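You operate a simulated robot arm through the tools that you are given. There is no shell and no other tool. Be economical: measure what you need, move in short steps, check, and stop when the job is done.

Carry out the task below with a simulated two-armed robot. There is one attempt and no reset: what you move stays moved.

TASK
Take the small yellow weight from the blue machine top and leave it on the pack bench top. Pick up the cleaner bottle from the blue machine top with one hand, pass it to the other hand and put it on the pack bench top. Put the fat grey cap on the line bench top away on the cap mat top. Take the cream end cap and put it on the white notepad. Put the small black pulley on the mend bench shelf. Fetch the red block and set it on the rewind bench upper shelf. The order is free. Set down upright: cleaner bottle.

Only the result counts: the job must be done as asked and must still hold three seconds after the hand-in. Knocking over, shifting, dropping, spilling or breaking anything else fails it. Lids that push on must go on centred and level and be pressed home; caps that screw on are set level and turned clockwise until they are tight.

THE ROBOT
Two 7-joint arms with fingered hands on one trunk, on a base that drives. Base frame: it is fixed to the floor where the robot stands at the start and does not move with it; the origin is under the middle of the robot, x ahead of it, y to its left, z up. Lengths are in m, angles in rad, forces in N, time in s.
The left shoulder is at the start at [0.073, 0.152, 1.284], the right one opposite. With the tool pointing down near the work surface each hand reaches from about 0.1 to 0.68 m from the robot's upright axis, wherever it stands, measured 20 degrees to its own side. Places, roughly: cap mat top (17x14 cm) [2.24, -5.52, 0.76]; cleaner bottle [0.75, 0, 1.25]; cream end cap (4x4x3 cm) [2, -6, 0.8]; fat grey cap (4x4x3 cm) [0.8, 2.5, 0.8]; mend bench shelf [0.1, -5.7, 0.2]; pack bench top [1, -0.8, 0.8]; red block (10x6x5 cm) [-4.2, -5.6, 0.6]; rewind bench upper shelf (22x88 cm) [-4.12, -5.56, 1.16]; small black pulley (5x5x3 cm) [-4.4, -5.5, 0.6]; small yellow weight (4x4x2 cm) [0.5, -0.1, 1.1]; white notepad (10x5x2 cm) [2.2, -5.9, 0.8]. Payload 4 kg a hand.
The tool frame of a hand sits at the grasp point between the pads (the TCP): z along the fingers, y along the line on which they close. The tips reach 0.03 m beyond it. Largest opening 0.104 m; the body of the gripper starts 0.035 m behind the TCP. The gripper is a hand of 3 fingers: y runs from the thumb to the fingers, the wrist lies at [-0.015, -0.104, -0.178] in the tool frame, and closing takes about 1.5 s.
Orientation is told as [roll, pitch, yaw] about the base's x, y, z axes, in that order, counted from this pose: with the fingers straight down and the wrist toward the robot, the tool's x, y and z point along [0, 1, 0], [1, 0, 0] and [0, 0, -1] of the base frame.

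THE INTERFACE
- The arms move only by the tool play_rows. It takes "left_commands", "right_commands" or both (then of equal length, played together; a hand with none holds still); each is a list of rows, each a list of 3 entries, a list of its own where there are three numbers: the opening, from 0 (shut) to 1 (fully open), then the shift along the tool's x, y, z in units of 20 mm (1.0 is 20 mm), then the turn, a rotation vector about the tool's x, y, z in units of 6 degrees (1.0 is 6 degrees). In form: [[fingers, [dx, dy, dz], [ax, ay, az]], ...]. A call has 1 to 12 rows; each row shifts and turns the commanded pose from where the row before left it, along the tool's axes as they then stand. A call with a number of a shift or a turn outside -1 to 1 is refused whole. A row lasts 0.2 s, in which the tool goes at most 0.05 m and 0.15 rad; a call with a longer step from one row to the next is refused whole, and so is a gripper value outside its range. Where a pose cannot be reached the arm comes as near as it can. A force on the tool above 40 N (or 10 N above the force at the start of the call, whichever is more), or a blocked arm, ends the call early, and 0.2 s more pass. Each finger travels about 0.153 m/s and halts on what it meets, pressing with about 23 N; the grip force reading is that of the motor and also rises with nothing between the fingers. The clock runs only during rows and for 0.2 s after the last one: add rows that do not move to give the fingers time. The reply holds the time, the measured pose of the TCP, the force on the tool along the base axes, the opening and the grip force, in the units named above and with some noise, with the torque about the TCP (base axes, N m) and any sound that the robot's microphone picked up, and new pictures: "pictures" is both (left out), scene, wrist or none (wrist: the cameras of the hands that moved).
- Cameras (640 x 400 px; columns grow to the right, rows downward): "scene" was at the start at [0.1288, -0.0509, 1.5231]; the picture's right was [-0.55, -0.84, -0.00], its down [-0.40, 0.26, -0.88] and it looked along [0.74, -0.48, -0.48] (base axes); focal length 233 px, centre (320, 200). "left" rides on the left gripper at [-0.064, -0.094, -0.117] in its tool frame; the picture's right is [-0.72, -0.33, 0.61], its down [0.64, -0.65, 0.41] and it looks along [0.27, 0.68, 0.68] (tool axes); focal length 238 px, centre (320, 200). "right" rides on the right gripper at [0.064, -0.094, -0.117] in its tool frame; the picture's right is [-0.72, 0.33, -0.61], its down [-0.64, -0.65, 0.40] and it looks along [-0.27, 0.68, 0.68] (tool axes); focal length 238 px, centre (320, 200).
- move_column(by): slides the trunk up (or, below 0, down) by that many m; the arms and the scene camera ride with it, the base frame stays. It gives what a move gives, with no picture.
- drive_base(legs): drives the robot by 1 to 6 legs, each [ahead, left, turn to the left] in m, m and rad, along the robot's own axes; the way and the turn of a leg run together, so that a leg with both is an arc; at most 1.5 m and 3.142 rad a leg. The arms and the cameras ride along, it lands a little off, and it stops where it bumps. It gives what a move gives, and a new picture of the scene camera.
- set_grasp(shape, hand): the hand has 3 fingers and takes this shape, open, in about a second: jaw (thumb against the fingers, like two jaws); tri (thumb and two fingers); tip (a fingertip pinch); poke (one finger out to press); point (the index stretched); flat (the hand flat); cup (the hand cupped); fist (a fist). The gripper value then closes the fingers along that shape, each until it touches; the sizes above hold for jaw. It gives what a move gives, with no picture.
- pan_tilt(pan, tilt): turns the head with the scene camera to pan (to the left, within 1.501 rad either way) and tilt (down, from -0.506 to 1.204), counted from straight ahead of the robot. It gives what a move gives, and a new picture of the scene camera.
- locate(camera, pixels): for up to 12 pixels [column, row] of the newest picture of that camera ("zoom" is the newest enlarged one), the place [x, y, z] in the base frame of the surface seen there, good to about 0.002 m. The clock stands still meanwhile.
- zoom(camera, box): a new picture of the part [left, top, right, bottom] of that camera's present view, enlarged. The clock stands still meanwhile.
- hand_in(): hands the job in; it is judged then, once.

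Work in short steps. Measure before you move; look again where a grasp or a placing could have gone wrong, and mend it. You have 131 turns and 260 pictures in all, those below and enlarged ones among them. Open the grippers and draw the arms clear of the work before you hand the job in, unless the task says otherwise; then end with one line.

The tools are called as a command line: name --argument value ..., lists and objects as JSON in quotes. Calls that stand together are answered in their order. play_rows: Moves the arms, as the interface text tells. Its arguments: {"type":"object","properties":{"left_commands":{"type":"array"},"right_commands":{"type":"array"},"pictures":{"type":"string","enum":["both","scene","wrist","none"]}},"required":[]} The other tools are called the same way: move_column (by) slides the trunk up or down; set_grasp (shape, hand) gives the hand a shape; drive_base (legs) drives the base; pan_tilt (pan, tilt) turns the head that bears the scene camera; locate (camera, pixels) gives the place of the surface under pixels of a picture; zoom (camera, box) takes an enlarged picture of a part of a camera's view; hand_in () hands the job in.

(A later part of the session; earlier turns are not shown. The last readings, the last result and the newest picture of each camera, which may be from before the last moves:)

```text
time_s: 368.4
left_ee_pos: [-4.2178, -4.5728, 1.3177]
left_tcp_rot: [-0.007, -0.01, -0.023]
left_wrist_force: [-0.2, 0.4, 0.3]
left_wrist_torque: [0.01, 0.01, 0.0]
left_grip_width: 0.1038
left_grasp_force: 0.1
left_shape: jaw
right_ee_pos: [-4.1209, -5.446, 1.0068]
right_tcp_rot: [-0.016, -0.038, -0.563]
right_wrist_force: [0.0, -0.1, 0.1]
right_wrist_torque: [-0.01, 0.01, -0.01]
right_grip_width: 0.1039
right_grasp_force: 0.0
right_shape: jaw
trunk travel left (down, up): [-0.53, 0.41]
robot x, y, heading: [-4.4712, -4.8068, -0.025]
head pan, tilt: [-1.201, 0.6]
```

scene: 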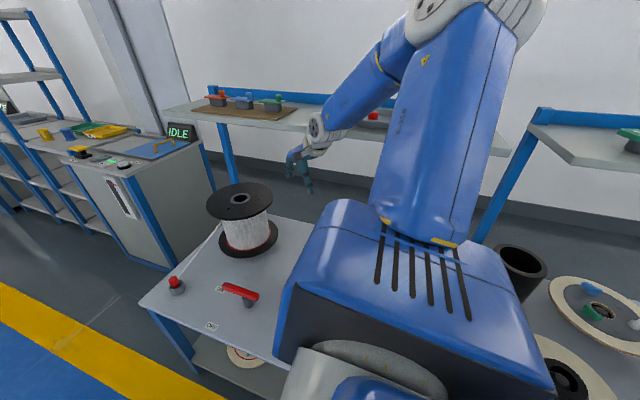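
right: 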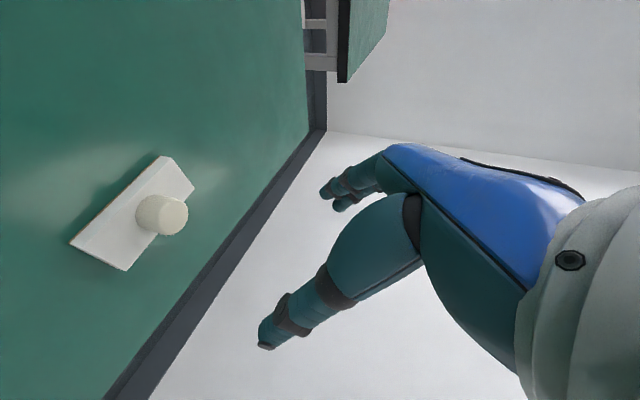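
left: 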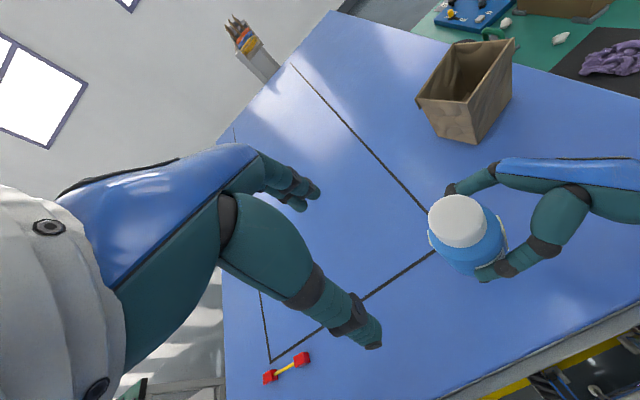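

The yaw pushed the wrist into the shelf edge (54 N stop). I back off immediately, lower the trunk to get beneath shelf height, and check the shelf contents.

play_rows --right_commands '[[1, [0.85, -0.54, 0], [0, 0, 0]], [1, [0.85, -0.54, 0], [0, 0, 0]], [1, [0.85, -0.54, 0], [0, 0, 0]], [1, [0.85, -0.54, 0], [0, 0, 0]], [1, [0.85, -0.54, 0], [0, 0, 0]]]' --pictures "wrist"

zoom --camera "scene" --box '[150, 70, 430, 250]'

```text
time_s: 369.6
left_ee_pos: [-4.2177, -4.5733, 1.3178]
left_tcp_rot: [-0.006, -0.012, -0.023]
left_wrist_force: [-0.1, 0.1, 0.5]
left_wrist_torque: [-0.02, 0.01, 0.0]
left_grip_width: 0.1038
left_grasp_force: 0.1
left_shape: jaw
right_ee_pos: [-4.1095, -5.4119, 0.9599]
right_tcp_rot: [-0.012, -0.039, -0.561]
right_wrist_force: [-0.6, 0.4, 0.0]
right_wrist_torque: [-0.01, 0.0, 0.02]
right_grip_width: 0.1038
right_grasp_force: 0.0
right_shape: jaw
right hand out of reach, approached as far as the arm can: row 1, 2, 3, 4, 5
trunk travel left (down, up): [-0.53, 0.41]
robot x, y, heading: [-4.4674, -4.807, -0.022]
head pan, tilt: [-1.201, 0.6]
```

right: 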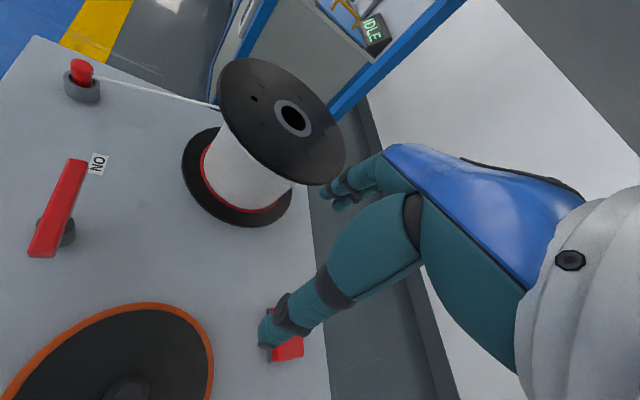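

```text
2.22 times, centred on (290, 160) of scene
```

zoom: 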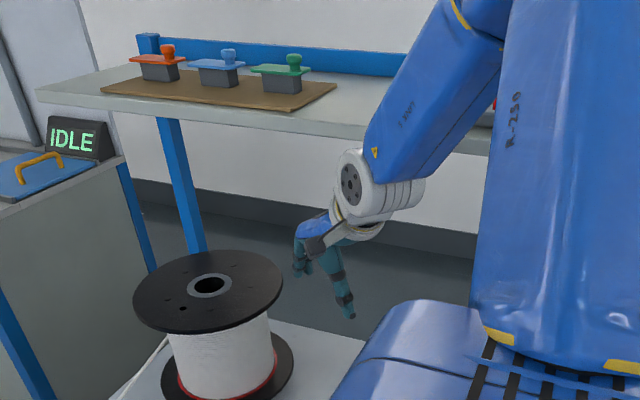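

The shelf items are undisturbed. I lower the trunk 0.2 m so that the wrist passes below the shelf, then continue the yaw while moving outward.

move_column --by -0.2

play_rows --right_commands '[[1, [-0.5, 0.5, 0], [0, 0, 1]], [1, [-0.5, 0.5, 0], [0, 0, 1]], [1, [-0.5, 0.5, 0], [0, 0, 1]], [1, [-0.5, 0.5, 0], [0, 0, 1]], [1, [-0.5, 0.5, 0], [0, 0, 1]], [1, [-0.5, 0.5, 0], [0, 0, 1]]]' --pictures "both"

```text
time_s: 371.8
left_ee_pos: [-4.2178, -4.5737, 1.1184]
left_tcp_rot: [-0.006, -0.011, -0.023]
left_wrist_force: [0.4, -0.6, -0.2]
left_wrist_torque: [0.0, 0.0, -0.02]
left_grip_width: 0.1037
left_grasp_force: 0.0
left_shape: jaw
right_ee_pos: [-4.1091, -5.4121, 0.7603]
right_tcp_rot: [-0.01, -0.039, -0.559]
right_wrist_force: [0.4, -0.2, -0.3]
right_wrist_torque: [-0.03, 0.01, 0.01]
right_grip_width: 0.1037
right_grasp_force: 0.0
right_shape: jaw
trunk travel left (down, up): [-0.329, 0.61]
robot x, y, heading: [-4.4647, -4.8085, -0.026]
head pan, tilt: [-1.201, 0.6]
```

```text
time_s: 373.1
left_ee_pos: [-4.2151, -4.5741, 1.1181]
left_tcp_rot: [-0.007, -0.011, -0.023]
left_wrist_force: [0.7, -0.5, 0.4]
left_wrist_torque: [0.0, 0.03, 0.02]
left_grip_width: 0.1037
left_grasp_force: 0.0
left_shape: jaw
right_ee_pos: [-4.133, -5.5483, 0.7213]
right_tcp_rot: [0.02, -0.037, -1.19]
right_wrist_force: [-0.8, 0.4, 0.8]
right_wrist_torque: [-0.04, -0.03, 0.0]
right_grip_width: 0.1037
right_grasp_force: 0.0
right_shape: jaw
right hand out of reach, approached as far as the arm can: row 1, 2, 3, 4, 5, 6
trunk travel left (down, up): [-0.329, 0.61]
robot x, y, heading: [-4.4683, -4.8074, -0.03]
head pan, tilt: [-1.201, 0.6]
```

scene: 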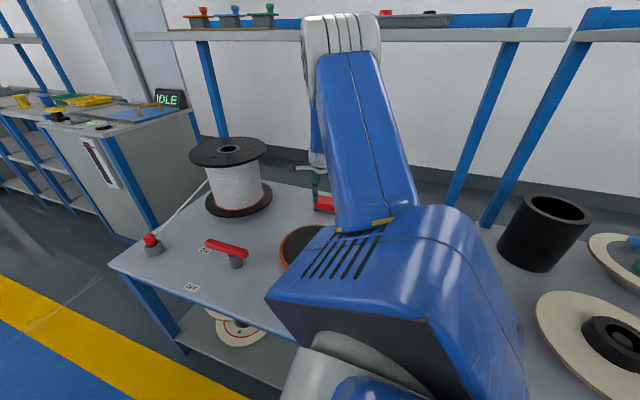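
right: 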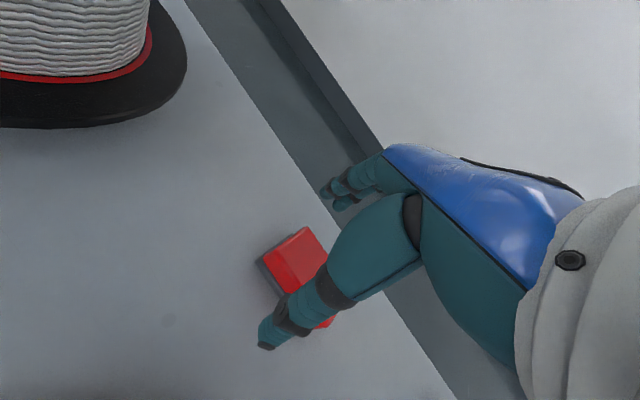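

The hand is now nearly over the block, below the shelf. I check the elbow's clearance to the shelf and the block's corners.

locate --camera "scene" --pixels '[[340, 25], [370, 30], [310, 50], [350, 70], [318, 150], [325, 203]]'

locate --camera "right" --pixels '[[305, 228], [265, 252], [280, 292], [325, 262], [290, 260], [310, 245], [330, 322], [262, 262]]'

```text
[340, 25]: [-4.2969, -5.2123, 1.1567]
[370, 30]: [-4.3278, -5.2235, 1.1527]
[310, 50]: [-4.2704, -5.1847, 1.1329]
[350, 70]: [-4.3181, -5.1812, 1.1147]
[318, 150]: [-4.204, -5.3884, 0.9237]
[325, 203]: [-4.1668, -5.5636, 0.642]
```

```text
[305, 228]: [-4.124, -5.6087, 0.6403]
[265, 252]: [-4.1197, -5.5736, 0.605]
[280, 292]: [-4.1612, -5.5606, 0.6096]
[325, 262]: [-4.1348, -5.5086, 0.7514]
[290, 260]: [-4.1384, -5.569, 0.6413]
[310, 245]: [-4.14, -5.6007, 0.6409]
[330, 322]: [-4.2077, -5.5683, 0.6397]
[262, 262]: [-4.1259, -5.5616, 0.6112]
```

The block is centred at (−4.165,−5.588), 9×5.3 cm, and the elbow is well clear. I finish the yaw and centre the hand over it.

play_rows --right_commands '[[1, [-0.5, 0.42, -0.3], [0, 0, 0.9]], [1, [-0.5, 0.42, -0.3], [0, 0, 0.9]], [1, [-0.5, 0.42, -0.2], [0, 0, 0.9]], [1, [-0.5, 0.42, -0.2], [0, 0, 0.9]], [1, [0, 0, 0], [0, 0, 0]]]' --pictures "wrist"

```text
time_s: 374.4
left_ee_pos: [-4.2185, -4.5733, 1.1182]
left_tcp_rot: [-0.007, -0.011, -0.022]
left_wrist_force: [0.2, 0.2, -0.4]
left_wrist_torque: [0.0, 0.01, 0.01]
left_grip_width: 0.1038
left_grasp_force: 0.2
left_shape: jaw
right_ee_pos: [-4.2139, -5.6216, 0.7066]
right_tcp_rot: [0.036, -0.029, -1.562]
right_wrist_force: [0.6, 0.1, -0.5]
right_wrist_torque: [-0.02, -0.01, 0.01]
right_grip_width: 0.1041
right_grasp_force: 0.0
right_shape: jaw
right hand out of reach, approached as far as the arm can: row 1, 2, 3, 4
trunk travel left (down, up): [-0.329, 0.61]
robot x, y, heading: [-4.4633, -4.8076, -0.025]
head pan, tilt: [-1.201, 0.6]
```

right: 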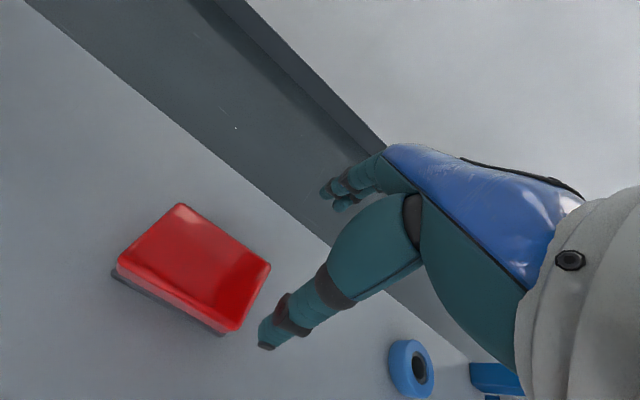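

The hand is oriented properly but 49/34 mm beyond the block centre at its limit. I shift the base by that amount instead.

drive_base --legs '[[0.048, 0.034, 0]]'

play_rows --right_commands '[[1, [0, 0, 0], [0, 0, 0]], [1, [0, 0, 0], [0, 0, 0]]]' --pictures "wrist"

```text
time_s: 375.3
left_ee_pos: [-4.1669, -4.5554, 1.1205]
left_tcp_rot: [0.006, -0.009, -0.024]
left_wrist_force: [0.2, -0.4, 0.5]
left_wrist_torque: [0.09, 0.03, 0.02]
left_grip_width: 0.1038
left_grasp_force: 0.0
left_shape: jaw
right_ee_pos: [-4.1637, -5.5972, 0.6954]
right_tcp_rot: [0.034, -0.017, -1.561]
right_wrist_force: [-0.1, 0.3, -0.2]
right_wrist_torque: [0.02, 0.06, 0.02]
right_grip_width: 0.1041
right_grasp_force: 0.1
right_shape: jaw
trunk travel left (down, up): [-0.329, 0.61]
robot x, y, heading: [-4.4158, -4.7779, -0.025]
head pan, tilt: [-1.201, 0.6]
```

scene: 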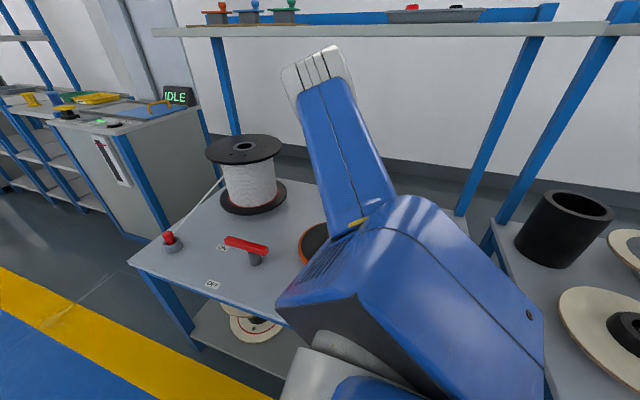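

```text
time_s: 375.9
left_ee_pos: [-4.166, -4.5472, 1.1181]
left_tcp_rot: [-0.003, -0.008, -0.025]
left_wrist_force: [0.4, 0.0, 0.8]
left_wrist_torque: [0.02, 0.02, 0.03]
left_grip_width: 0.1037
left_grasp_force: 0.0
left_shape: jaw
right_ee_pos: [-4.164, -5.5942, 0.7027]
right_tcp_rot: [0.034, -0.026, -1.563]
right_wrist_force: [0.1, -1.4, -0.2]
right_wrist_torque: [-0.01, -0.01, -0.02]
right_grip_width: 0.1036
right_grasp_force: 0.1
right_shape: jaw
trunk travel left (down, up): [-0.329, 0.61]
robot x, y, heading: [-4.4175, -4.7779, -0.026]
head pan, tilt: [-1.201, 0.6]
```

right: 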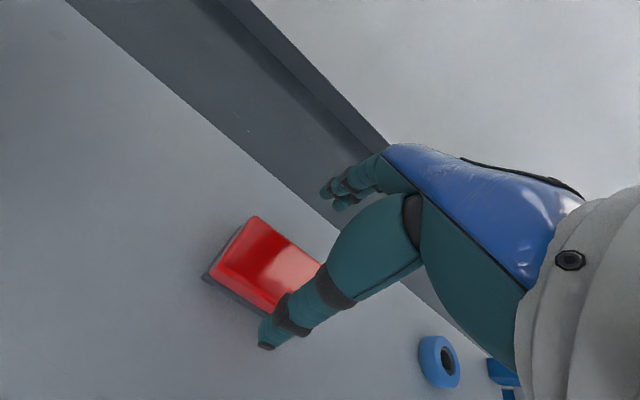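

Well centred. I lower via the trunk by 50 mm (keeping the arm pose), check, then close.

move_column --by -0.05

play_rows --right_commands '[[0.9, [0, 0, 0], [0, 0, 0]], [0.8, [0, 0, 0], [0, 0, 0]], [0.7, [0, 0, 0], [0, 0, 0]], [0.6, [0, 0, 0], [0, 0, 0]], [0.5, [0, 0, 0], [0, 0, 0]], [0.3, [0, 0, 0], [0, 0, 0]], [0, [0, 0, 0], [0, 0, 0]], [0, [0, 0, 0], [0, 0, 0]], [0, [0, 0, 0], [0, 0, 0]]]' --pictures "wrist"

```text
time_s: 376.8
left_ee_pos: [-4.1683, -4.5438, 1.0666]
left_tcp_rot: [-0.008, -0.01, -0.025]
left_wrist_force: [0.4, -0.2, 0.3]
left_wrist_torque: [0.01, -0.01, 0.0]
left_grip_width: 0.1036
left_grasp_force: 0.2
left_shape: jaw
right_ee_pos: [-4.1651, -5.5911, 0.6553]
right_tcp_rot: [0.034, -0.03, -1.562]
right_wrist_force: [-0.2, 0.3, -0.5]
right_wrist_torque: [-0.01, 0.03, 0.0]
right_grip_width: 0.1037
right_grasp_force: 0.0
right_shape: jaw
trunk travel left (down, up): [-0.279, 0.66]
robot x, y, heading: [-4.4171, -4.7789, -0.024]
head pan, tilt: [-1.201, 0.6]
```

```text
time_s: 378.8
left_ee_pos: [-4.1676, -4.5421, 1.0675]
left_tcp_rot: [-0.007, -0.01, -0.024]
left_wrist_force: [0.5, -0.8, 0.6]
left_wrist_torque: [0.01, -0.01, 0.03]
left_grip_width: 0.1039
left_grasp_force: 0.0
left_shape: jaw
right_ee_pos: [-4.164, -5.5884, 0.655]
right_tcp_rot: [0.033, -0.029, -1.561]
right_wrist_force: [0.9, 0.3, 0.1]
right_wrist_torque: [-0.02, -0.01, 0.0]
right_grip_width: 0.05
right_grasp_force: 22.7
right_shape: jaw
trunk travel left (down, up): [-0.279, 0.66]
robot x, y, heading: [-4.419, -4.7732, -0.025]
head pan, tilt: [-1.201, 0.6]
```

right: 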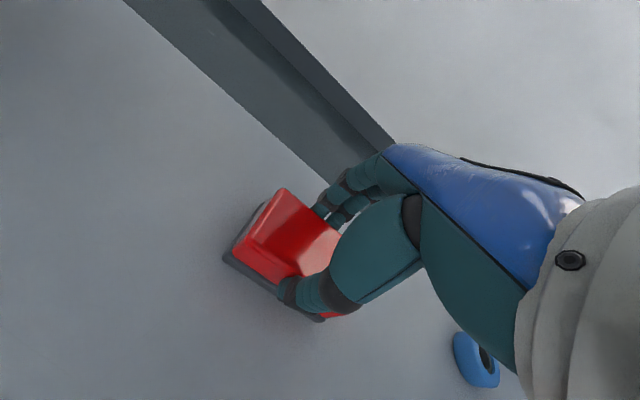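

The block is gripped (width 0.05). I lift 0.14 m, strafe out from under the shelf, and then raise the trunk.

move_column --by 0.14

drive_base --legs '[[0, 0.27, 0]]'

move_column --by 0.4

pan_tilt --pan -1.1 --tilt 0.4

```text
time_s: 380.5
left_ee_pos: [-4.1674, -4.5433, 1.2074]
left_tcp_rot: [-0.008, -0.011, -0.023]
left_wrist_force: [0.1, 0.4, 0.5]
left_wrist_torque: [0.01, -0.02, -0.04]
left_grip_width: 0.1036
left_grasp_force: 0.1
left_shape: jaw
right_ee_pos: [-4.1643, -5.5914, 0.7959]
right_tcp_rot: [0.033, -0.028, -1.562]
right_wrist_force: [-0.4, 1.0, 0.1]
right_wrist_torque: [0.0, -0.04, 0.0]
right_grip_width: 0.0502
right_grasp_force: 22.7
right_shape: jaw
trunk travel left (down, up): [-0.42, 0.52]
robot x, y, heading: [-4.4162, -4.7761, -0.023]
head pan, tilt: [-1.201, 0.6]
```

```text
time_s: 382.4
left_ee_pos: [-4.1601, -4.2781, 1.2106]
left_tcp_rot: [0.0, -0.011, -0.03]
left_wrist_force: [-0.3, -0.1, 0.5]
left_wrist_torque: [0.03, 0.04, -0.02]
left_grip_width: 0.1037
left_grasp_force: 0.0
left_shape: jaw
right_ee_pos: [-4.1614, -5.322, 0.7887]
right_tcp_rot: [0.032, -0.021, -1.568]
right_wrist_force: [-0.5, 0.4, -1.0]
right_wrist_torque: [0.03, -0.02, 0.0]
right_grip_width: 0.05
right_grasp_force: 22.8
right_shape: jaw
trunk travel left (down, up): [-0.42, 0.52]
robot x, y, heading: [-4.4099, -4.5033, -0.031]
head pan, tilt: [-1.201, 0.6]
```

scene: 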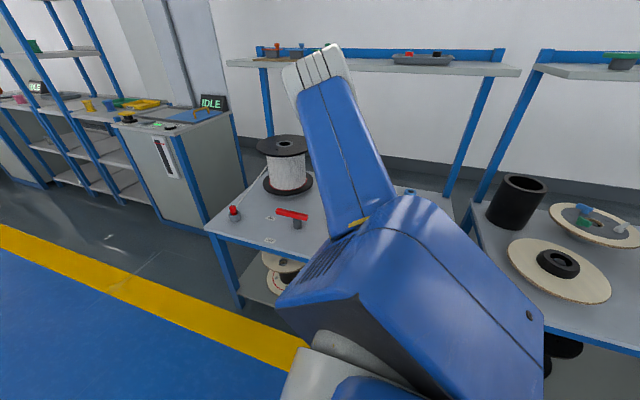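

```text
time_s: 386.3
left_ee_pos: [-4.159, -4.2686, 1.6074]
left_tcp_rot: [-0.008, -0.012, -0.029]
left_wrist_force: [-0.1, -0.6, -0.3]
left_wrist_torque: [0.02, 0.01, 0.01]
left_grip_width: 0.1038
left_grasp_force: 0.0
left_shape: jaw
right_ee_pos: [-4.1604, -5.316, 1.1954]
right_tcp_rot: [0.033, -0.031, -1.567]
right_wrist_force: [-0.2, 0.8, 0.0]
right_wrist_torque: [0.03, -0.02, 0.0]
right_grip_width: 0.0505
right_grasp_force: 23.0
right_shape: jaw
trunk travel left (down, up): [-0.82, 0.12]
robot x, y, heading: [-4.413, -4.4989, -0.029]
head pan, tilt: [-1.201, 0.6]
```

```text
time_s: 387.0
left_ee_pos: [-4.1587, -4.2689, 1.6076]
left_tcp_rot: [-0.006, -0.01, -0.029]
left_wrist_force: [0.3, -0.3, 0.2]
left_wrist_torque: [0.04, -0.01, -0.01]
left_grip_width: 0.1035
left_grasp_force: 0.0
left_shape: jaw
right_ee_pos: [-4.1611, -5.3168, 1.1963]
right_tcp_rot: [0.034, -0.032, -1.568]
right_wrist_force: [-0.3, 0.3, -0.6]
right_wrist_torque: [0.0, -0.03, 0.01]
right_grip_width: 0.0503
right_grasp_force: 22.8
right_shape: jaw
trunk travel left (down, up): [-0.82, 0.12]
robot x, y, heading: [-4.4101, -4.4953, -0.031]
head pan, tilt: [-1.1, 0.4]
```

scene: 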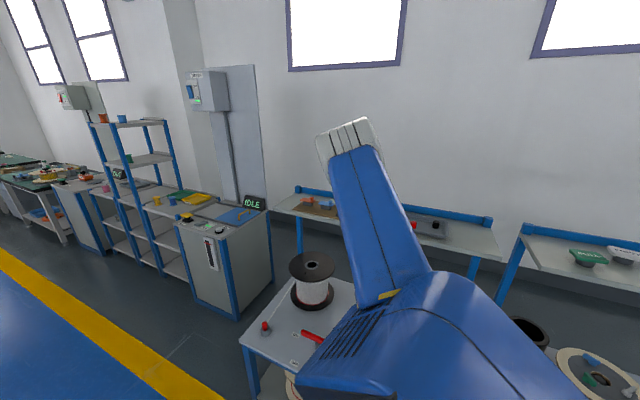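

I raise another 0.08 m and use the wrist camera to view the shelf's free space.

move_column --by 0.08

play_rows --right_commands '[[0, [0, 0, 0], [0, 0, 0]]]' --pictures "both"

```text
time_s: 388.2
left_ee_pos: [-4.1573, -4.2686, 1.6878]
left_tcp_rot: [-0.008, -0.01, -0.03]
left_wrist_force: [0.3, -0.2, 0.4]
left_wrist_torque: [-0.02, 0.04, 0.03]
left_grip_width: 0.1037
left_grasp_force: 0.0
left_shape: jaw
right_ee_pos: [-4.1604, -5.3156, 1.2758]
right_tcp_rot: [0.031, -0.029, -1.565]
right_wrist_force: [-0.3, -0.1, -0.9]
right_wrist_torque: [0.04, 0.01, 0.0]
right_grip_width: 0.0502
right_grasp_force: 23.6
right_shape: jaw
trunk travel left (down, up): [-0.9, 0.04]
robot x, y, heading: [-4.414, -4.5009, -0.026]
head pan, tilt: [-1.1, 0.4]
```

```text
time_s: 388.6
left_ee_pos: [-4.1594, -4.2693, 1.6881]
left_tcp_rot: [-0.008, -0.013, -0.03]
left_wrist_force: [0.4, -0.6, -0.8]
left_wrist_torque: [-0.01, -0.03, -0.01]
left_grip_width: 0.1036
left_grasp_force: 0.1
left_shape: jaw
right_ee_pos: [-4.1619, -5.3165, 1.2765]
right_tcp_rot: [0.032, -0.032, -1.567]
right_wrist_force: [-0.3, 0.0, 0.3]
right_wrist_torque: [0.01, -0.01, 0.01]
right_grip_width: 0.0504
right_grasp_force: 22.9
right_shape: jaw
trunk travel left (down, up): [-0.9, 0.04]
robot x, y, heading: [-4.4099, -4.5024, -0.031]
head pan, tilt: [-1.1, 0.4]
```

scene: 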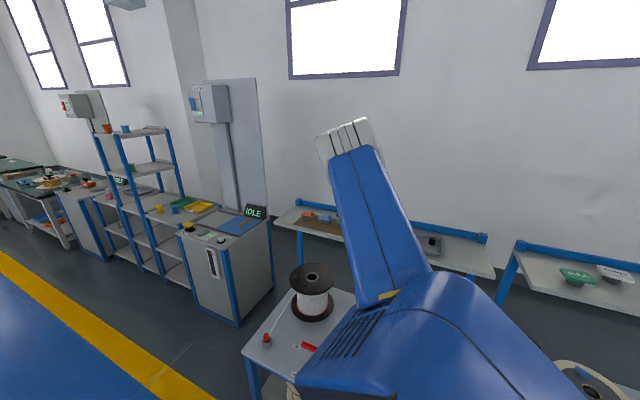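
right: 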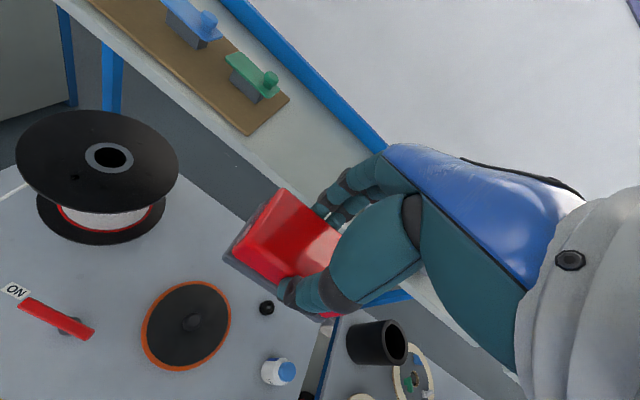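

The free gap on the shelf runs from x≈−4.05 to −4.265, so x≈−4.16 is centred. I strafe right 0.235 m over the shelf and check.

locate --camera "right" --pixels '[[287, 98], [247, 132], [300, 110], [205, 150], [240, 150], [340, 100]]'

drive_base --legs '[[0.005, -0.235, 0]]'

play_rows --right_commands '[[0, [0, 0, 0], [0, 0, 0]], [0, [0, 0, 0], [0, 0, 0]]]' --pictures "wrist"

```text
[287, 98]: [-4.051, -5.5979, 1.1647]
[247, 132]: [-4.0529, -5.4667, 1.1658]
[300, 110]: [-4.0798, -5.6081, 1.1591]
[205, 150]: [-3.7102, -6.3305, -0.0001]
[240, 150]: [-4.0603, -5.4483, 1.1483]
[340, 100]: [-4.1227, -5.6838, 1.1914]
```

```text
time_s: 390.3
left_ee_pos: [-4.1593, -4.4935, 1.6843]
left_tcp_rot: [-0.014, -0.009, -0.031]
left_wrist_force: [-1.0, 0.8, 0.6]
left_wrist_torque: [-0.04, -0.01, -0.04]
left_grip_width: 0.1036
left_grasp_force: 0.1
left_shape: jaw
right_ee_pos: [-4.1632, -5.5447, 1.2822]
right_tcp_rot: [0.031, -0.038, -1.569]
right_wrist_force: [0.0, -0.5, -0.9]
right_wrist_torque: [-0.02, 0.01, 0.04]
right_grip_width: 0.0503
right_grasp_force: 23.5
right_shape: jaw
trunk travel left (down, up): [-0.9, 0.04]
robot x, y, heading: [-4.4136, -4.738, -0.031]
head pan, tilt: [-1.1, 0.4]
```

scene: 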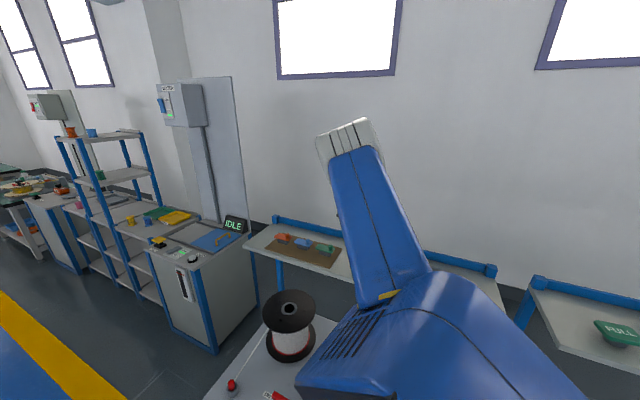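

```text
time_s: 390.9
left_ee_pos: [-4.1615, -4.5053, 1.6874]
left_tcp_rot: [-0.005, -0.01, -0.032]
left_wrist_force: [-0.3, -0.7, -0.9]
left_wrist_torque: [0.0, 0.0, -0.02]
left_grip_width: 0.1036
left_grasp_force: 0.1
left_shape: jaw
right_ee_pos: [-4.1645, -5.5517, 1.2767]
right_tcp_rot: [0.032, -0.03, -1.57]
right_wrist_force: [0.7, -0.6, 0.2]
right_wrist_torque: [0.0, -0.03, 0.02]
right_grip_width: 0.0501
right_grasp_force: 22.6
right_shape: jaw
trunk travel left (down, up): [-0.9, 0.04]
robot x, y, heading: [-4.4132, -4.7394, -0.034]
head pan, tilt: [-1.1, 0.4]
```

right: 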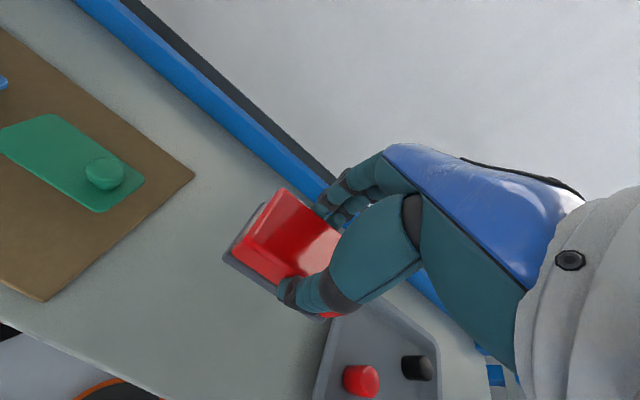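

The tray's left edge is visible near (330,345). I check its distance, then lower.

locate --camera "right" --pixels '[[328, 345], [345, 300], [360, 315], [318, 390], [240, 260], [285, 190], [320, 305]]'

move_column --by -0.05

```text
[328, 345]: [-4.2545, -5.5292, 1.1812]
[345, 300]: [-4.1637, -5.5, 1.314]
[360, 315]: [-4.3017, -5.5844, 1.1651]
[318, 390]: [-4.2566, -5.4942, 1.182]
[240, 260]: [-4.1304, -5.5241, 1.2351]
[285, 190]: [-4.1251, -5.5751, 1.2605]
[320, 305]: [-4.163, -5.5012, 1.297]
```

```text
time_s: 391.9
left_ee_pos: [-4.1618, -4.5067, 1.6383]
left_tcp_rot: [-0.005, -0.011, -0.032]
left_wrist_force: [0.6, 1.4, 0.7]
left_wrist_torque: [0.01, 0.0, 0.02]
left_grip_width: 0.1036
left_grasp_force: 0.1
left_shape: jaw
right_ee_pos: [-4.1647, -5.5547, 1.2255]
right_tcp_rot: [0.032, -0.027, -1.568]
right_wrist_force: [0.3, 0.6, -0.6]
right_wrist_torque: [0.0, -0.02, 0.02]
right_grip_width: 0.0501
right_grasp_force: 23.1
right_shape: jaw
trunk travel left (down, up): [-0.849, 0.091]
robot x, y, heading: [-4.4124, -4.738, -0.035]
head pan, tilt: [-1.1, 0.4]
```

Gaps are fine (tray edge at −4.2545). I lower 11 mm to contact and open.

move_column --by -0.0105

play_rows --right_commands '[[0, [0, 0, 0], [0, 0, 0]], [0.55, [0, 0, 0], [0, 0, 0]], [0.65, [0, 0, 0], [0, 0, 0]], [0.75, [0, 0, 0], [0, 0, 0]], [0.75, [0, 0, 0], [0, 0, 0]]]' --pictures "none"

move_column --by 0.09

play_rows --right_commands '[[1, [0, 0, 0], [0, 0, 0]]]' --pictures "wrist"

```text
time_s: 392.4
left_ee_pos: [-4.1599, -4.5037, 1.6272]
left_tcp_rot: [-0.005, -0.008, -0.03]
left_wrist_force: [0.0, -0.1, -0.9]
left_wrist_torque: [0.02, 0.0, -0.03]
left_grip_width: 0.1038
left_grasp_force: 0.0
left_shape: jaw
right_ee_pos: [-4.1639, -5.5535, 1.216]
right_tcp_rot: [0.032, -0.031, -1.57]
right_wrist_force: [0.1, 0.7, 1.3]
right_wrist_torque: [0.03, -0.01, 0.02]
right_grip_width: 0.0502
right_grasp_force: 22.7
right_shape: jaw
trunk travel left (down, up): [-0.839, 0.101]
robot x, y, heading: [-4.4085, -4.7374, -0.028]
head pan, tilt: [-1.1, 0.4]
```

```text
time_s: 393.6
left_ee_pos: [-4.161, -4.5039, 1.6281]
left_tcp_rot: [-0.007, -0.009, -0.031]
left_wrist_force: [0.1, -0.3, 0.3]
left_wrist_torque: [-0.03, 0.04, 0.05]
left_grip_width: 0.1037
left_grasp_force: 0.0
left_shape: jaw
right_ee_pos: [-4.1654, -5.5528, 1.2155]
right_tcp_rot: [0.033, -0.029, -1.569]
right_wrist_force: [0.0, 0.2, 0.7]
right_wrist_torque: [0.0, 0.03, 0.03]
right_grip_width: 0.0779
right_grasp_force: 0.0
right_shape: jaw
trunk travel left (down, up): [-0.839, 0.101]
robot x, y, heading: [-4.4149, -4.7375, -0.027]
head pan, tilt: [-1.1, 0.4]
```

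```text
time_s: 394.9
left_ee_pos: [-4.1607, -4.5039, 1.7169]
left_tcp_rot: [-0.006, -0.009, -0.03]
left_wrist_force: [-0.3, 0.4, 0.3]
left_wrist_torque: [0.02, 0.02, 0.01]
left_grip_width: 0.1038
left_grasp_force: 0.1
left_shape: jaw
right_ee_pos: [-4.1648, -5.5518, 1.3071]
right_tcp_rot: [0.033, -0.032, -1.57]
right_wrist_force: [-0.7, 0.2, -0.6]
right_wrist_torque: [-0.02, 0.0, 0.0]
right_grip_width: 0.0777
right_grasp_force: 0.1
right_shape: jaw
trunk travel left (down, up): [-0.929, 0.011]
robot x, y, heading: [-4.4133, -4.737, -0.031]
head pan, tilt: [-1.1, 0.4]
```

```text
time_s: 395.3
left_ee_pos: [-4.162, -4.5042, 1.7173]
left_tcp_rot: [-0.006, -0.01, -0.031]
left_wrist_force: [0.7, 1.0, -0.7]
left_wrist_torque: [-0.01, 0.0, 0.0]
left_grip_width: 0.1037
left_grasp_force: 0.0
left_shape: jaw
right_ee_pos: [-4.1659, -5.5518, 1.3055]
right_tcp_rot: [0.033, -0.03, -1.569]
right_wrist_force: [0.0, -0.5, 0.5]
right_wrist_torque: [-0.01, -0.01, 0.04]
right_grip_width: 0.1036
right_grasp_force: 0.1
right_shape: jaw
trunk travel left (down, up): [-0.929, 0.011]
robot x, y, heading: [-4.4134, -4.7349, -0.024]
head pan, tilt: [-1.1, 0.4]
```

right: 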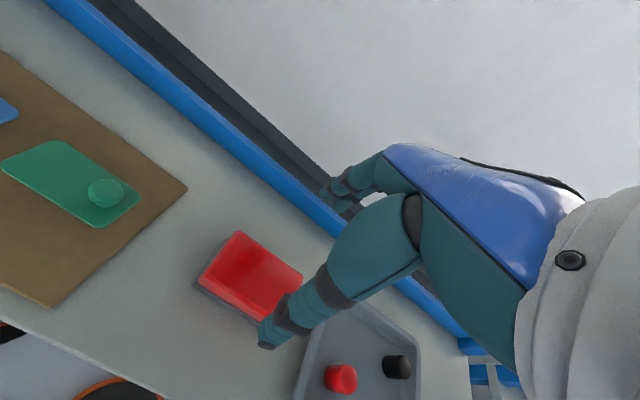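

The block rests on the upper shelf. I back away, restore the hand's yaw, and roll it outward (~54°) for the pulley.

drive_base --legs '[[0, 0.3, 0]]'

play_rows --right_commands '[[1, [0, 0, 0], [0, 0, -1]], [1, [0, 0, 0], [0, 0, -1]], [1, [0, 0, 0], [0, 0, -1]], [1, [0, 0, 0], [0, 0, -1]], [1, [0, 0, 0], [0, 0, -1]], [1, [0, 0, 0], [0, 0, -1]], [1, [0, 0, 0], [0, 0, -1]], [1, [0, 0, 0], [0, 0, -1]], [1, [0, 0, 0], [0, 0, -1]], [1, [0, 0, 0], [0, 0, -1]], [1, [0, 0, 0], [0, 0, -1]], [1, [0, 0, 0], [0, 0, -1]]]' --pictures "none"

play_rows --right_commands '[[1, [0, 0, 0], [0, 0, -1]], [1, [0, 0, 0], [0, 0, -1]], [1, [0, 0, 0], [0, 0, -1]], [1, [0, 0, 0], [0, -1, 0]], [1, [0, 0, 0], [0, -1, 0]], [1, [0, 0, 0], [0, -1, 0]], [1, [0, 0, 0], [0, -1, 0]], [1, [0, 0, 0], [0, -1, 0]], [1, [0, 0, 0], [0, -1, 0]], [1, [0, 0, 0], [0, -1, 0]], [1, [0, 0, 0], [0, -1, 0]], [1, [0, 0, 0], [0, -1, 0]]]' --pictures "none"

move_column --by -0.4

pan_tilt --pan -1.35 --tilt 0.65

```text
time_s: 397.3
left_ee_pos: [-4.1494, -4.2163, 1.7175]
left_tcp_rot: [-0.004, -0.011, -0.037]
left_wrist_force: [-0.1, -0.9, 0.1]
left_wrist_torque: [0.0, -0.01, -0.02]
left_grip_width: 0.1036
left_grasp_force: 0.0
left_shape: jaw
right_ee_pos: [-4.1581, -5.2623, 1.3035]
right_tcp_rot: [0.031, -0.028, -1.572]
right_wrist_force: [-1.2, 0.9, 0.1]
right_wrist_torque: [-0.01, 0.01, 0.01]
right_grip_width: 0.1037
right_grasp_force: 0.0
right_shape: jaw
trunk travel left (down, up): [-0.929, 0.011]
robot x, y, heading: [-4.4007, -4.4452, -0.036]
head pan, tilt: [-1.1, 0.4]
```

scene: 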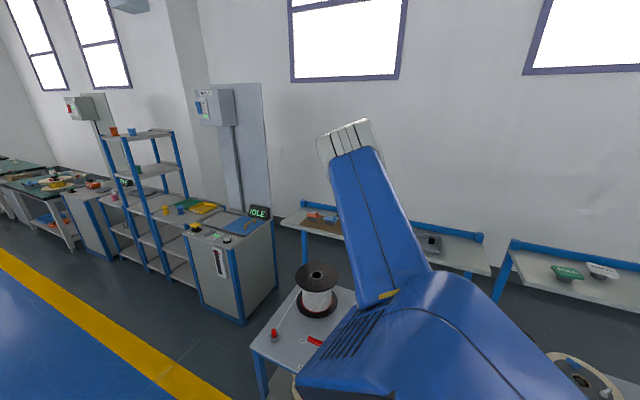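

```text
time_s: 399.9
left_ee_pos: [-4.1517, -4.2115, 1.7185]
left_tcp_rot: [-0.006, -0.011, -0.035]
left_wrist_force: [0.1, 0.5, 1.0]
left_wrist_torque: [0.03, -0.03, 0.01]
left_grip_width: 0.1037
left_grasp_force: 0.0
left_shape: jaw
right_ee_pos: [-4.1591, -5.2602, 1.3065]
right_tcp_rot: [-0.019, -0.04, -0.314]
right_wrist_force: [0.7, -0.4, 0.7]
right_wrist_torque: [0.02, 0.02, 0.02]
right_grip_width: 0.1037
right_grasp_force: 0.1
right_shape: jaw
trunk travel left (down, up): [-0.929, 0.011]
robot x, y, heading: [-4.4049, -4.4456, -0.035]
head pan, tilt: [-1.1, 0.4]
```

```text
time_s: 402.5
left_ee_pos: [-4.15, -4.2149, 1.7174]
left_tcp_rot: [-0.005, -0.011, -0.037]
left_wrist_force: [0.0, 0.3, 0.0]
left_wrist_torque: [0.03, 0.0, -0.01]
left_grip_width: 0.1037
left_grasp_force: 0.0
left_shape: jaw
right_ee_pos: [-4.1602, -5.2626, 1.3043]
right_tcp_rot: [-0.971, -0.032, -0.003]
right_wrist_force: [0.0, 0.9, 0.6]
right_wrist_torque: [-0.02, -0.01, -0.02]
right_grip_width: 0.1038
right_grasp_force: 0.0
right_shape: jaw
trunk travel left (down, up): [-0.929, 0.011]
robot x, y, heading: [-4.4046, -4.4461, -0.034]
head pan, tilt: [-1.1, 0.4]
```

```text
time_s: 406.3
left_ee_pos: [-4.152, -4.2136, 1.3182]
left_tcp_rot: [-0.003, -0.011, -0.037]
left_wrist_force: [0.7, 0.5, -0.4]
left_wrist_torque: [0.01, 0.0, -0.02]
left_grip_width: 0.1039
left_grasp_force: 0.0
left_shape: jaw
right_ee_pos: [-4.1606, -5.2605, 0.9048]
right_tcp_rot: [-0.973, -0.032, -0.001]
right_wrist_force: [-0.3, 0.7, 0.4]
right_wrist_torque: [0.01, 0.0, 0.0]
right_grip_width: 0.1039
right_grasp_force: 0.0
right_shape: jaw
trunk travel left (down, up): [-0.529, 0.411]
robot x, y, heading: [-4.4038, -4.443, -0.036]
head pan, tilt: [-1.1, 0.4]
```

```text
time_s: 407.1
left_ee_pos: [-4.1517, -4.2146, 1.3174]
left_tcp_rot: [-0.005, -0.009, -0.037]
left_wrist_force: [0.8, -0.3, 0.5]
left_wrist_torque: [0.04, 0.01, 0.0]
left_grip_width: 0.1037
left_grasp_force: 0.1
left_shape: jaw
right_ee_pos: [-4.1614, -5.2618, 0.9051]
right_tcp_rot: [-0.972, -0.032, -0.001]
right_wrist_force: [-0.3, -0.1, -0.3]
right_wrist_torque: [0.04, -0.01, 0.03]
right_grip_width: 0.1041
right_grasp_force: 0.0
right_shape: jaw
trunk travel left (down, up): [-0.529, 0.411]
robot x, y, heading: [-4.3992, -4.4455, -0.038]
head pan, tilt: [-1.349, 0.649]
```

scene: 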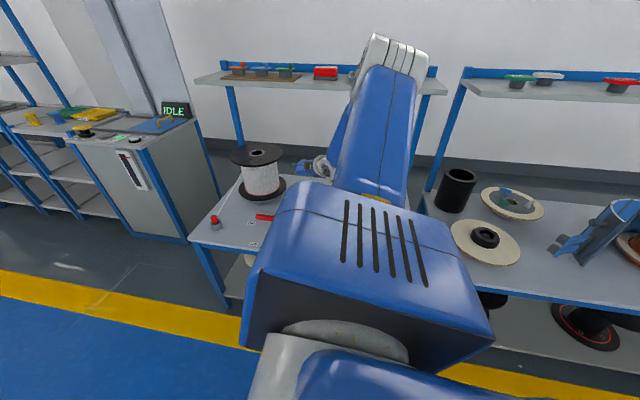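

The block is visible on the shelf. I position the hand above the pulley by driving the base (−0.22, −0.218), then view it.

drive_base --legs '[[-0.219, -0.218, 0]]'

move_column --by -0.15

play_rows --right_commands '[[1, [0, 0, 0], [0, 0, 0]]]' --pictures "wrist"

```text
time_s: 409.2
left_ee_pos: [-4.3776, -4.4174, 1.3168]
left_tcp_rot: [-0.01, -0.007, -0.038]
left_wrist_force: [-0.3, 0.2, 0.3]
left_wrist_torque: [0.03, 0.03, -0.01]
left_grip_width: 0.1036
left_grasp_force: 0.1
left_shape: jaw
right_ee_pos: [-4.3899, -5.4674, 0.9087]
right_tcp_rot: [-0.975, -0.031, -0.005]
right_wrist_force: [-0.1, 0.4, 0.0]
right_wrist_torque: [0.02, -0.02, -0.05]
right_grip_width: 0.1039
right_grasp_force: 0.0
right_shape: jaw
trunk travel left (down, up): [-0.529, 0.411]
robot x, y, heading: [-4.6322, -4.6564, -0.036]
head pan, tilt: [-1.349, 0.649]
```

scene: 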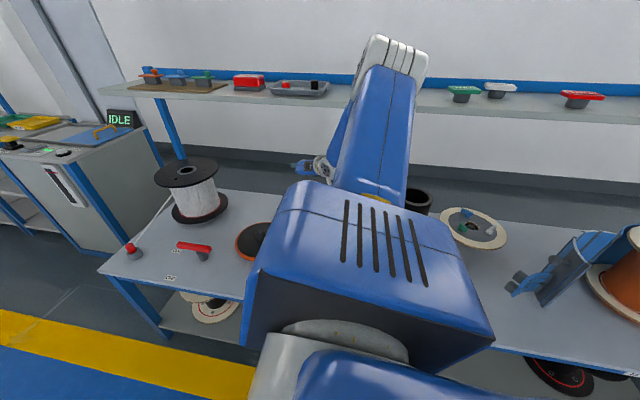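

```text
time_s: 410.9
left_ee_pos: [-4.3804, -4.4266, 1.1677]
left_tcp_rot: [-0.004, -0.011, -0.038]
left_wrist_force: [-0.5, 0.1, -0.1]
left_wrist_torque: [-0.01, 0.0, 0.0]
left_grip_width: 0.1036
left_grasp_force: 0.0
left_shape: jaw
right_ee_pos: [-4.3907, -5.4728, 0.7531]
right_tcp_rot: [-0.97, -0.034, -0.003]
right_wrist_force: [-0.1, -0.2, -0.5]
right_wrist_torque: [-0.03, -0.02, 0.01]
right_grip_width: 0.1036
right_grasp_force: 0.1
right_shape: jaw
trunk travel left (down, up): [-0.379, 0.561]
robot x, y, heading: [-4.6321, -4.6559, -0.035]
head pan, tilt: [-1.349, 0.649]
```

```text
time_s: 411.4
left_ee_pos: [-4.3807, -4.426, 1.1686]
left_tcp_rot: [-0.002, -0.01, -0.038]
left_wrist_force: [0.9, -0.2, -0.3]
left_wrist_torque: [-0.02, -0.01, -0.02]
left_grip_width: 0.1036
left_grasp_force: 0.1
left_shape: jaw
right_ee_pos: [-4.3911, -5.4737, 0.7547]
right_tcp_rot: [-0.971, -0.033, -0.003]
right_wrist_force: [-0.3, 0.1, 0.7]
right_wrist_torque: [-0.01, -0.04, 0.01]
right_grip_width: 0.104
right_grasp_force: 0.0
right_shape: jaw
trunk travel left (down, up): [-0.379, 0.561]
robot x, y, heading: [-4.6316, -4.6587, -0.036]
head pan, tilt: [-1.349, 0.649]
```

right: 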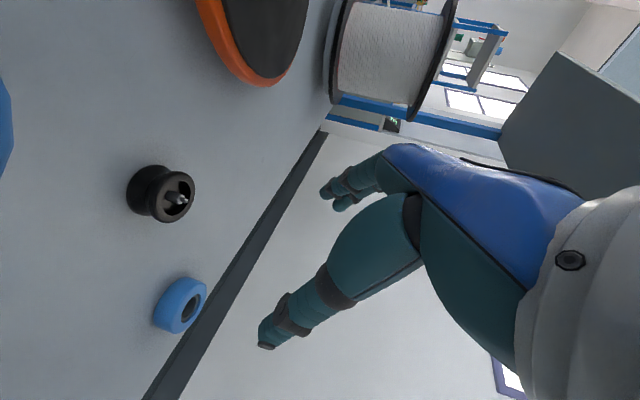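

I measure the pulley from the wrist view.

locate --camera "right" --pixels '[[172, 180], [180, 212], [165, 198], [190, 192], [152, 170], [150, 212], [180, 305], [170, 290]]'

zoom --camera "right" --box '[100, 140, 260, 340]'

```text
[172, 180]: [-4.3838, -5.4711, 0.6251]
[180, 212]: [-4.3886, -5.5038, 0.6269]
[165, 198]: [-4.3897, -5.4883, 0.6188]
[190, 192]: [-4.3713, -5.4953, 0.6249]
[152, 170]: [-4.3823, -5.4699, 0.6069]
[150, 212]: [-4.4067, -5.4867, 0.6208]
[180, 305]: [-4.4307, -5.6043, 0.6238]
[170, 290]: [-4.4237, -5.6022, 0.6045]
```

```text
2.00 times, centred on (180, 240) of right
```

zoom: 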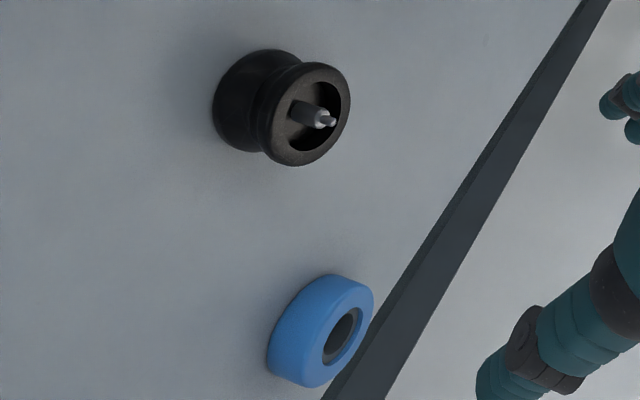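

The pulley centre is (−4.3875,−5.4865), top 0.6265. I correct by (3.5, 12) mm and lower the trunk 0.10 m first.

play_rows --right_commands '[[1, [0.34, 0.18, -0.5], [0, 0, 0]], [1, [0, 0, 0], [0, 0, 0]]]' --pictures "none"

move_column --by -0.1

play_rows --right_commands '[[1, [0, 0, 0], [0, 0, 0]]]' --pictures "wrist"

```text
time_s: 411.9
left_ee_pos: [-4.3811, -4.4247, 1.168]
left_tcp_rot: [-0.003, -0.011, -0.039]
left_wrist_force: [0.1, -0.6, -0.1]
left_wrist_torque: [0.01, 0.05, 0.01]
left_grip_width: 0.1039
left_grasp_force: 0.0
left_shape: jaw
right_ee_pos: [-4.3882, -5.4611, 0.7543]
right_tcp_rot: [-0.973, -0.032, -0.003]
right_wrist_force: [-0.5, -0.4, 0.7]
right_wrist_torque: [0.0, 0.03, 0.0]
right_grip_width: 0.104
right_grasp_force: 0.1
right_shape: jaw
trunk travel left (down, up): [-0.379, 0.561]
robot x, y, heading: [-4.6333, -4.6542, -0.04]
head pan, tilt: [-1.349, 0.649]
```

```text
time_s: 413.3
left_ee_pos: [-4.3801, -4.4201, 1.0673]
left_tcp_rot: [-0.008, -0.011, -0.04]
left_wrist_force: [0.2, -1.2, 0.3]
left_wrist_torque: [0.0, -0.02, 0.01]
left_grip_width: 0.1037
left_grasp_force: 0.1
left_shape: jaw
right_ee_pos: [-4.3864, -5.4596, 0.6627]
right_tcp_rot: [-0.981, -0.035, -0.004]
right_wrist_force: [4.7, 1.8, 26.1]
right_wrist_torque: [2.22, 2.42, -0.51]
right_grip_width: 0.1038
right_grasp_force: 0.1
right_shape: jaw
trunk travel left (down, up): [-0.279, 0.661]
robot x, y, heading: [-4.6339, -4.6593, -0.034]
head pan, tilt: [-1.349, 0.649]
```

```text
time_s: 413.7
left_ee_pos: [-4.3797, -4.42, 1.068]
left_tcp_rot: [-0.01, -0.009, -0.038]
left_wrist_force: [-0.2, -0.4, -0.1]
left_wrist_torque: [0.0, -0.03, 0.01]
left_grip_width: 0.1035
left_grasp_force: 0.0
left_shape: jaw
right_ee_pos: [-4.3848, -5.4572, 0.6606]
right_tcp_rot: [-0.978, -0.032, -0.002]
right_wrist_force: [8.2, -3.3, 24.8]
right_wrist_torque: [2.28, 2.5, -0.54]
right_grip_width: 0.1038
right_grasp_force: 0.2
right_shape: jaw
trunk travel left (down, up): [-0.279, 0.661]
robot x, y, heading: [-4.6283, -4.657, -0.037]
head pan, tilt: [-1.349, 0.649]
```

right: 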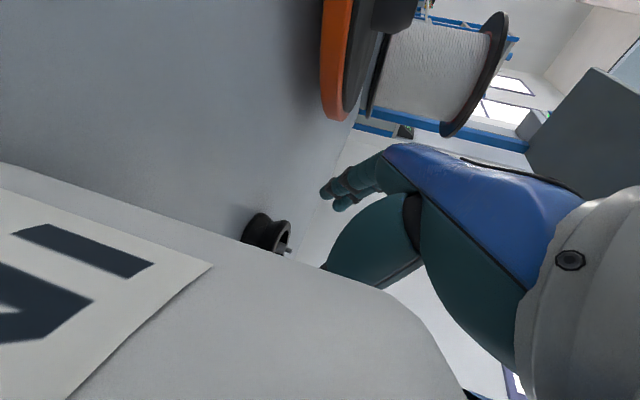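

The hand's underside is pressing on the white bottle (25 N up). I raise straight up right away.

move_column --by 0.12

play_rows --right_commands '[[1, [0, 0, 0], [0, 0, 0]]]' --pictures "both"

```text
time_s: 415.2
left_ee_pos: [-4.3803, -4.4257, 1.1872]
left_tcp_rot: [-0.003, -0.01, -0.038]
left_wrist_force: [-0.6, 0.0, 0.5]
left_wrist_torque: [-0.01, 0.03, 0.01]
left_grip_width: 0.1036
left_grasp_force: 0.0
left_shape: jaw
right_ee_pos: [-4.3865, -5.4615, 0.776]
right_tcp_rot: [-0.971, -0.035, -0.005]
right_wrist_force: [0.0, -1.0, -0.3]
right_wrist_torque: [0.0, 0.04, 0.01]
right_grip_width: 0.104
right_grasp_force: 0.0
right_shape: jaw
trunk travel left (down, up): [-0.399, 0.541]
robot x, y, heading: [-4.6288, -4.6536, -0.037]
head pan, tilt: [-1.349, 0.649]
```

```text
time_s: 415.6
left_ee_pos: [-4.3812, -4.4252, 1.1877]
left_tcp_rot: [-0.004, -0.01, -0.039]
left_wrist_force: [0.3, 0.1, -0.1]
left_wrist_torque: [0.0, 0.01, 0.0]
left_grip_width: 0.1037
left_grasp_force: 0.0
left_shape: jaw
right_ee_pos: [-4.3866, -5.4611, 0.7751]
right_tcp_rot: [-0.972, -0.032, -0.003]
right_wrist_force: [-0.3, -0.5, -0.2]
right_wrist_torque: [0.02, -0.01, 0.0]
right_grip_width: 0.1038
right_grasp_force: 0.1
right_shape: jaw
trunk travel left (down, up): [-0.399, 0.541]
robot x, y, heading: [-4.6303, -4.654, -0.039]
head pan, tilt: [-1.349, 0.649]
```

scene: 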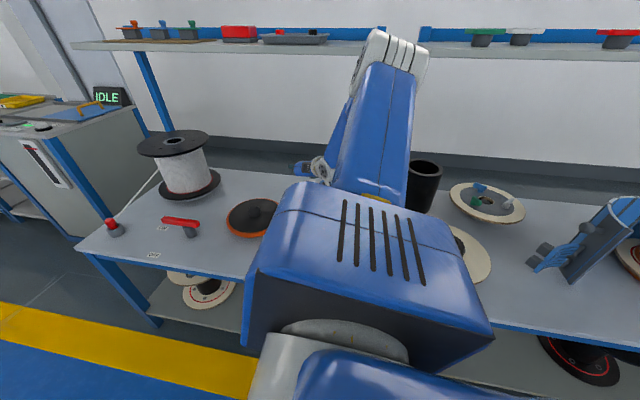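
right: 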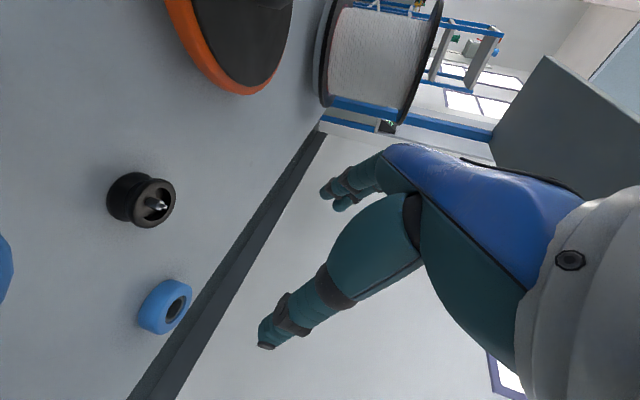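

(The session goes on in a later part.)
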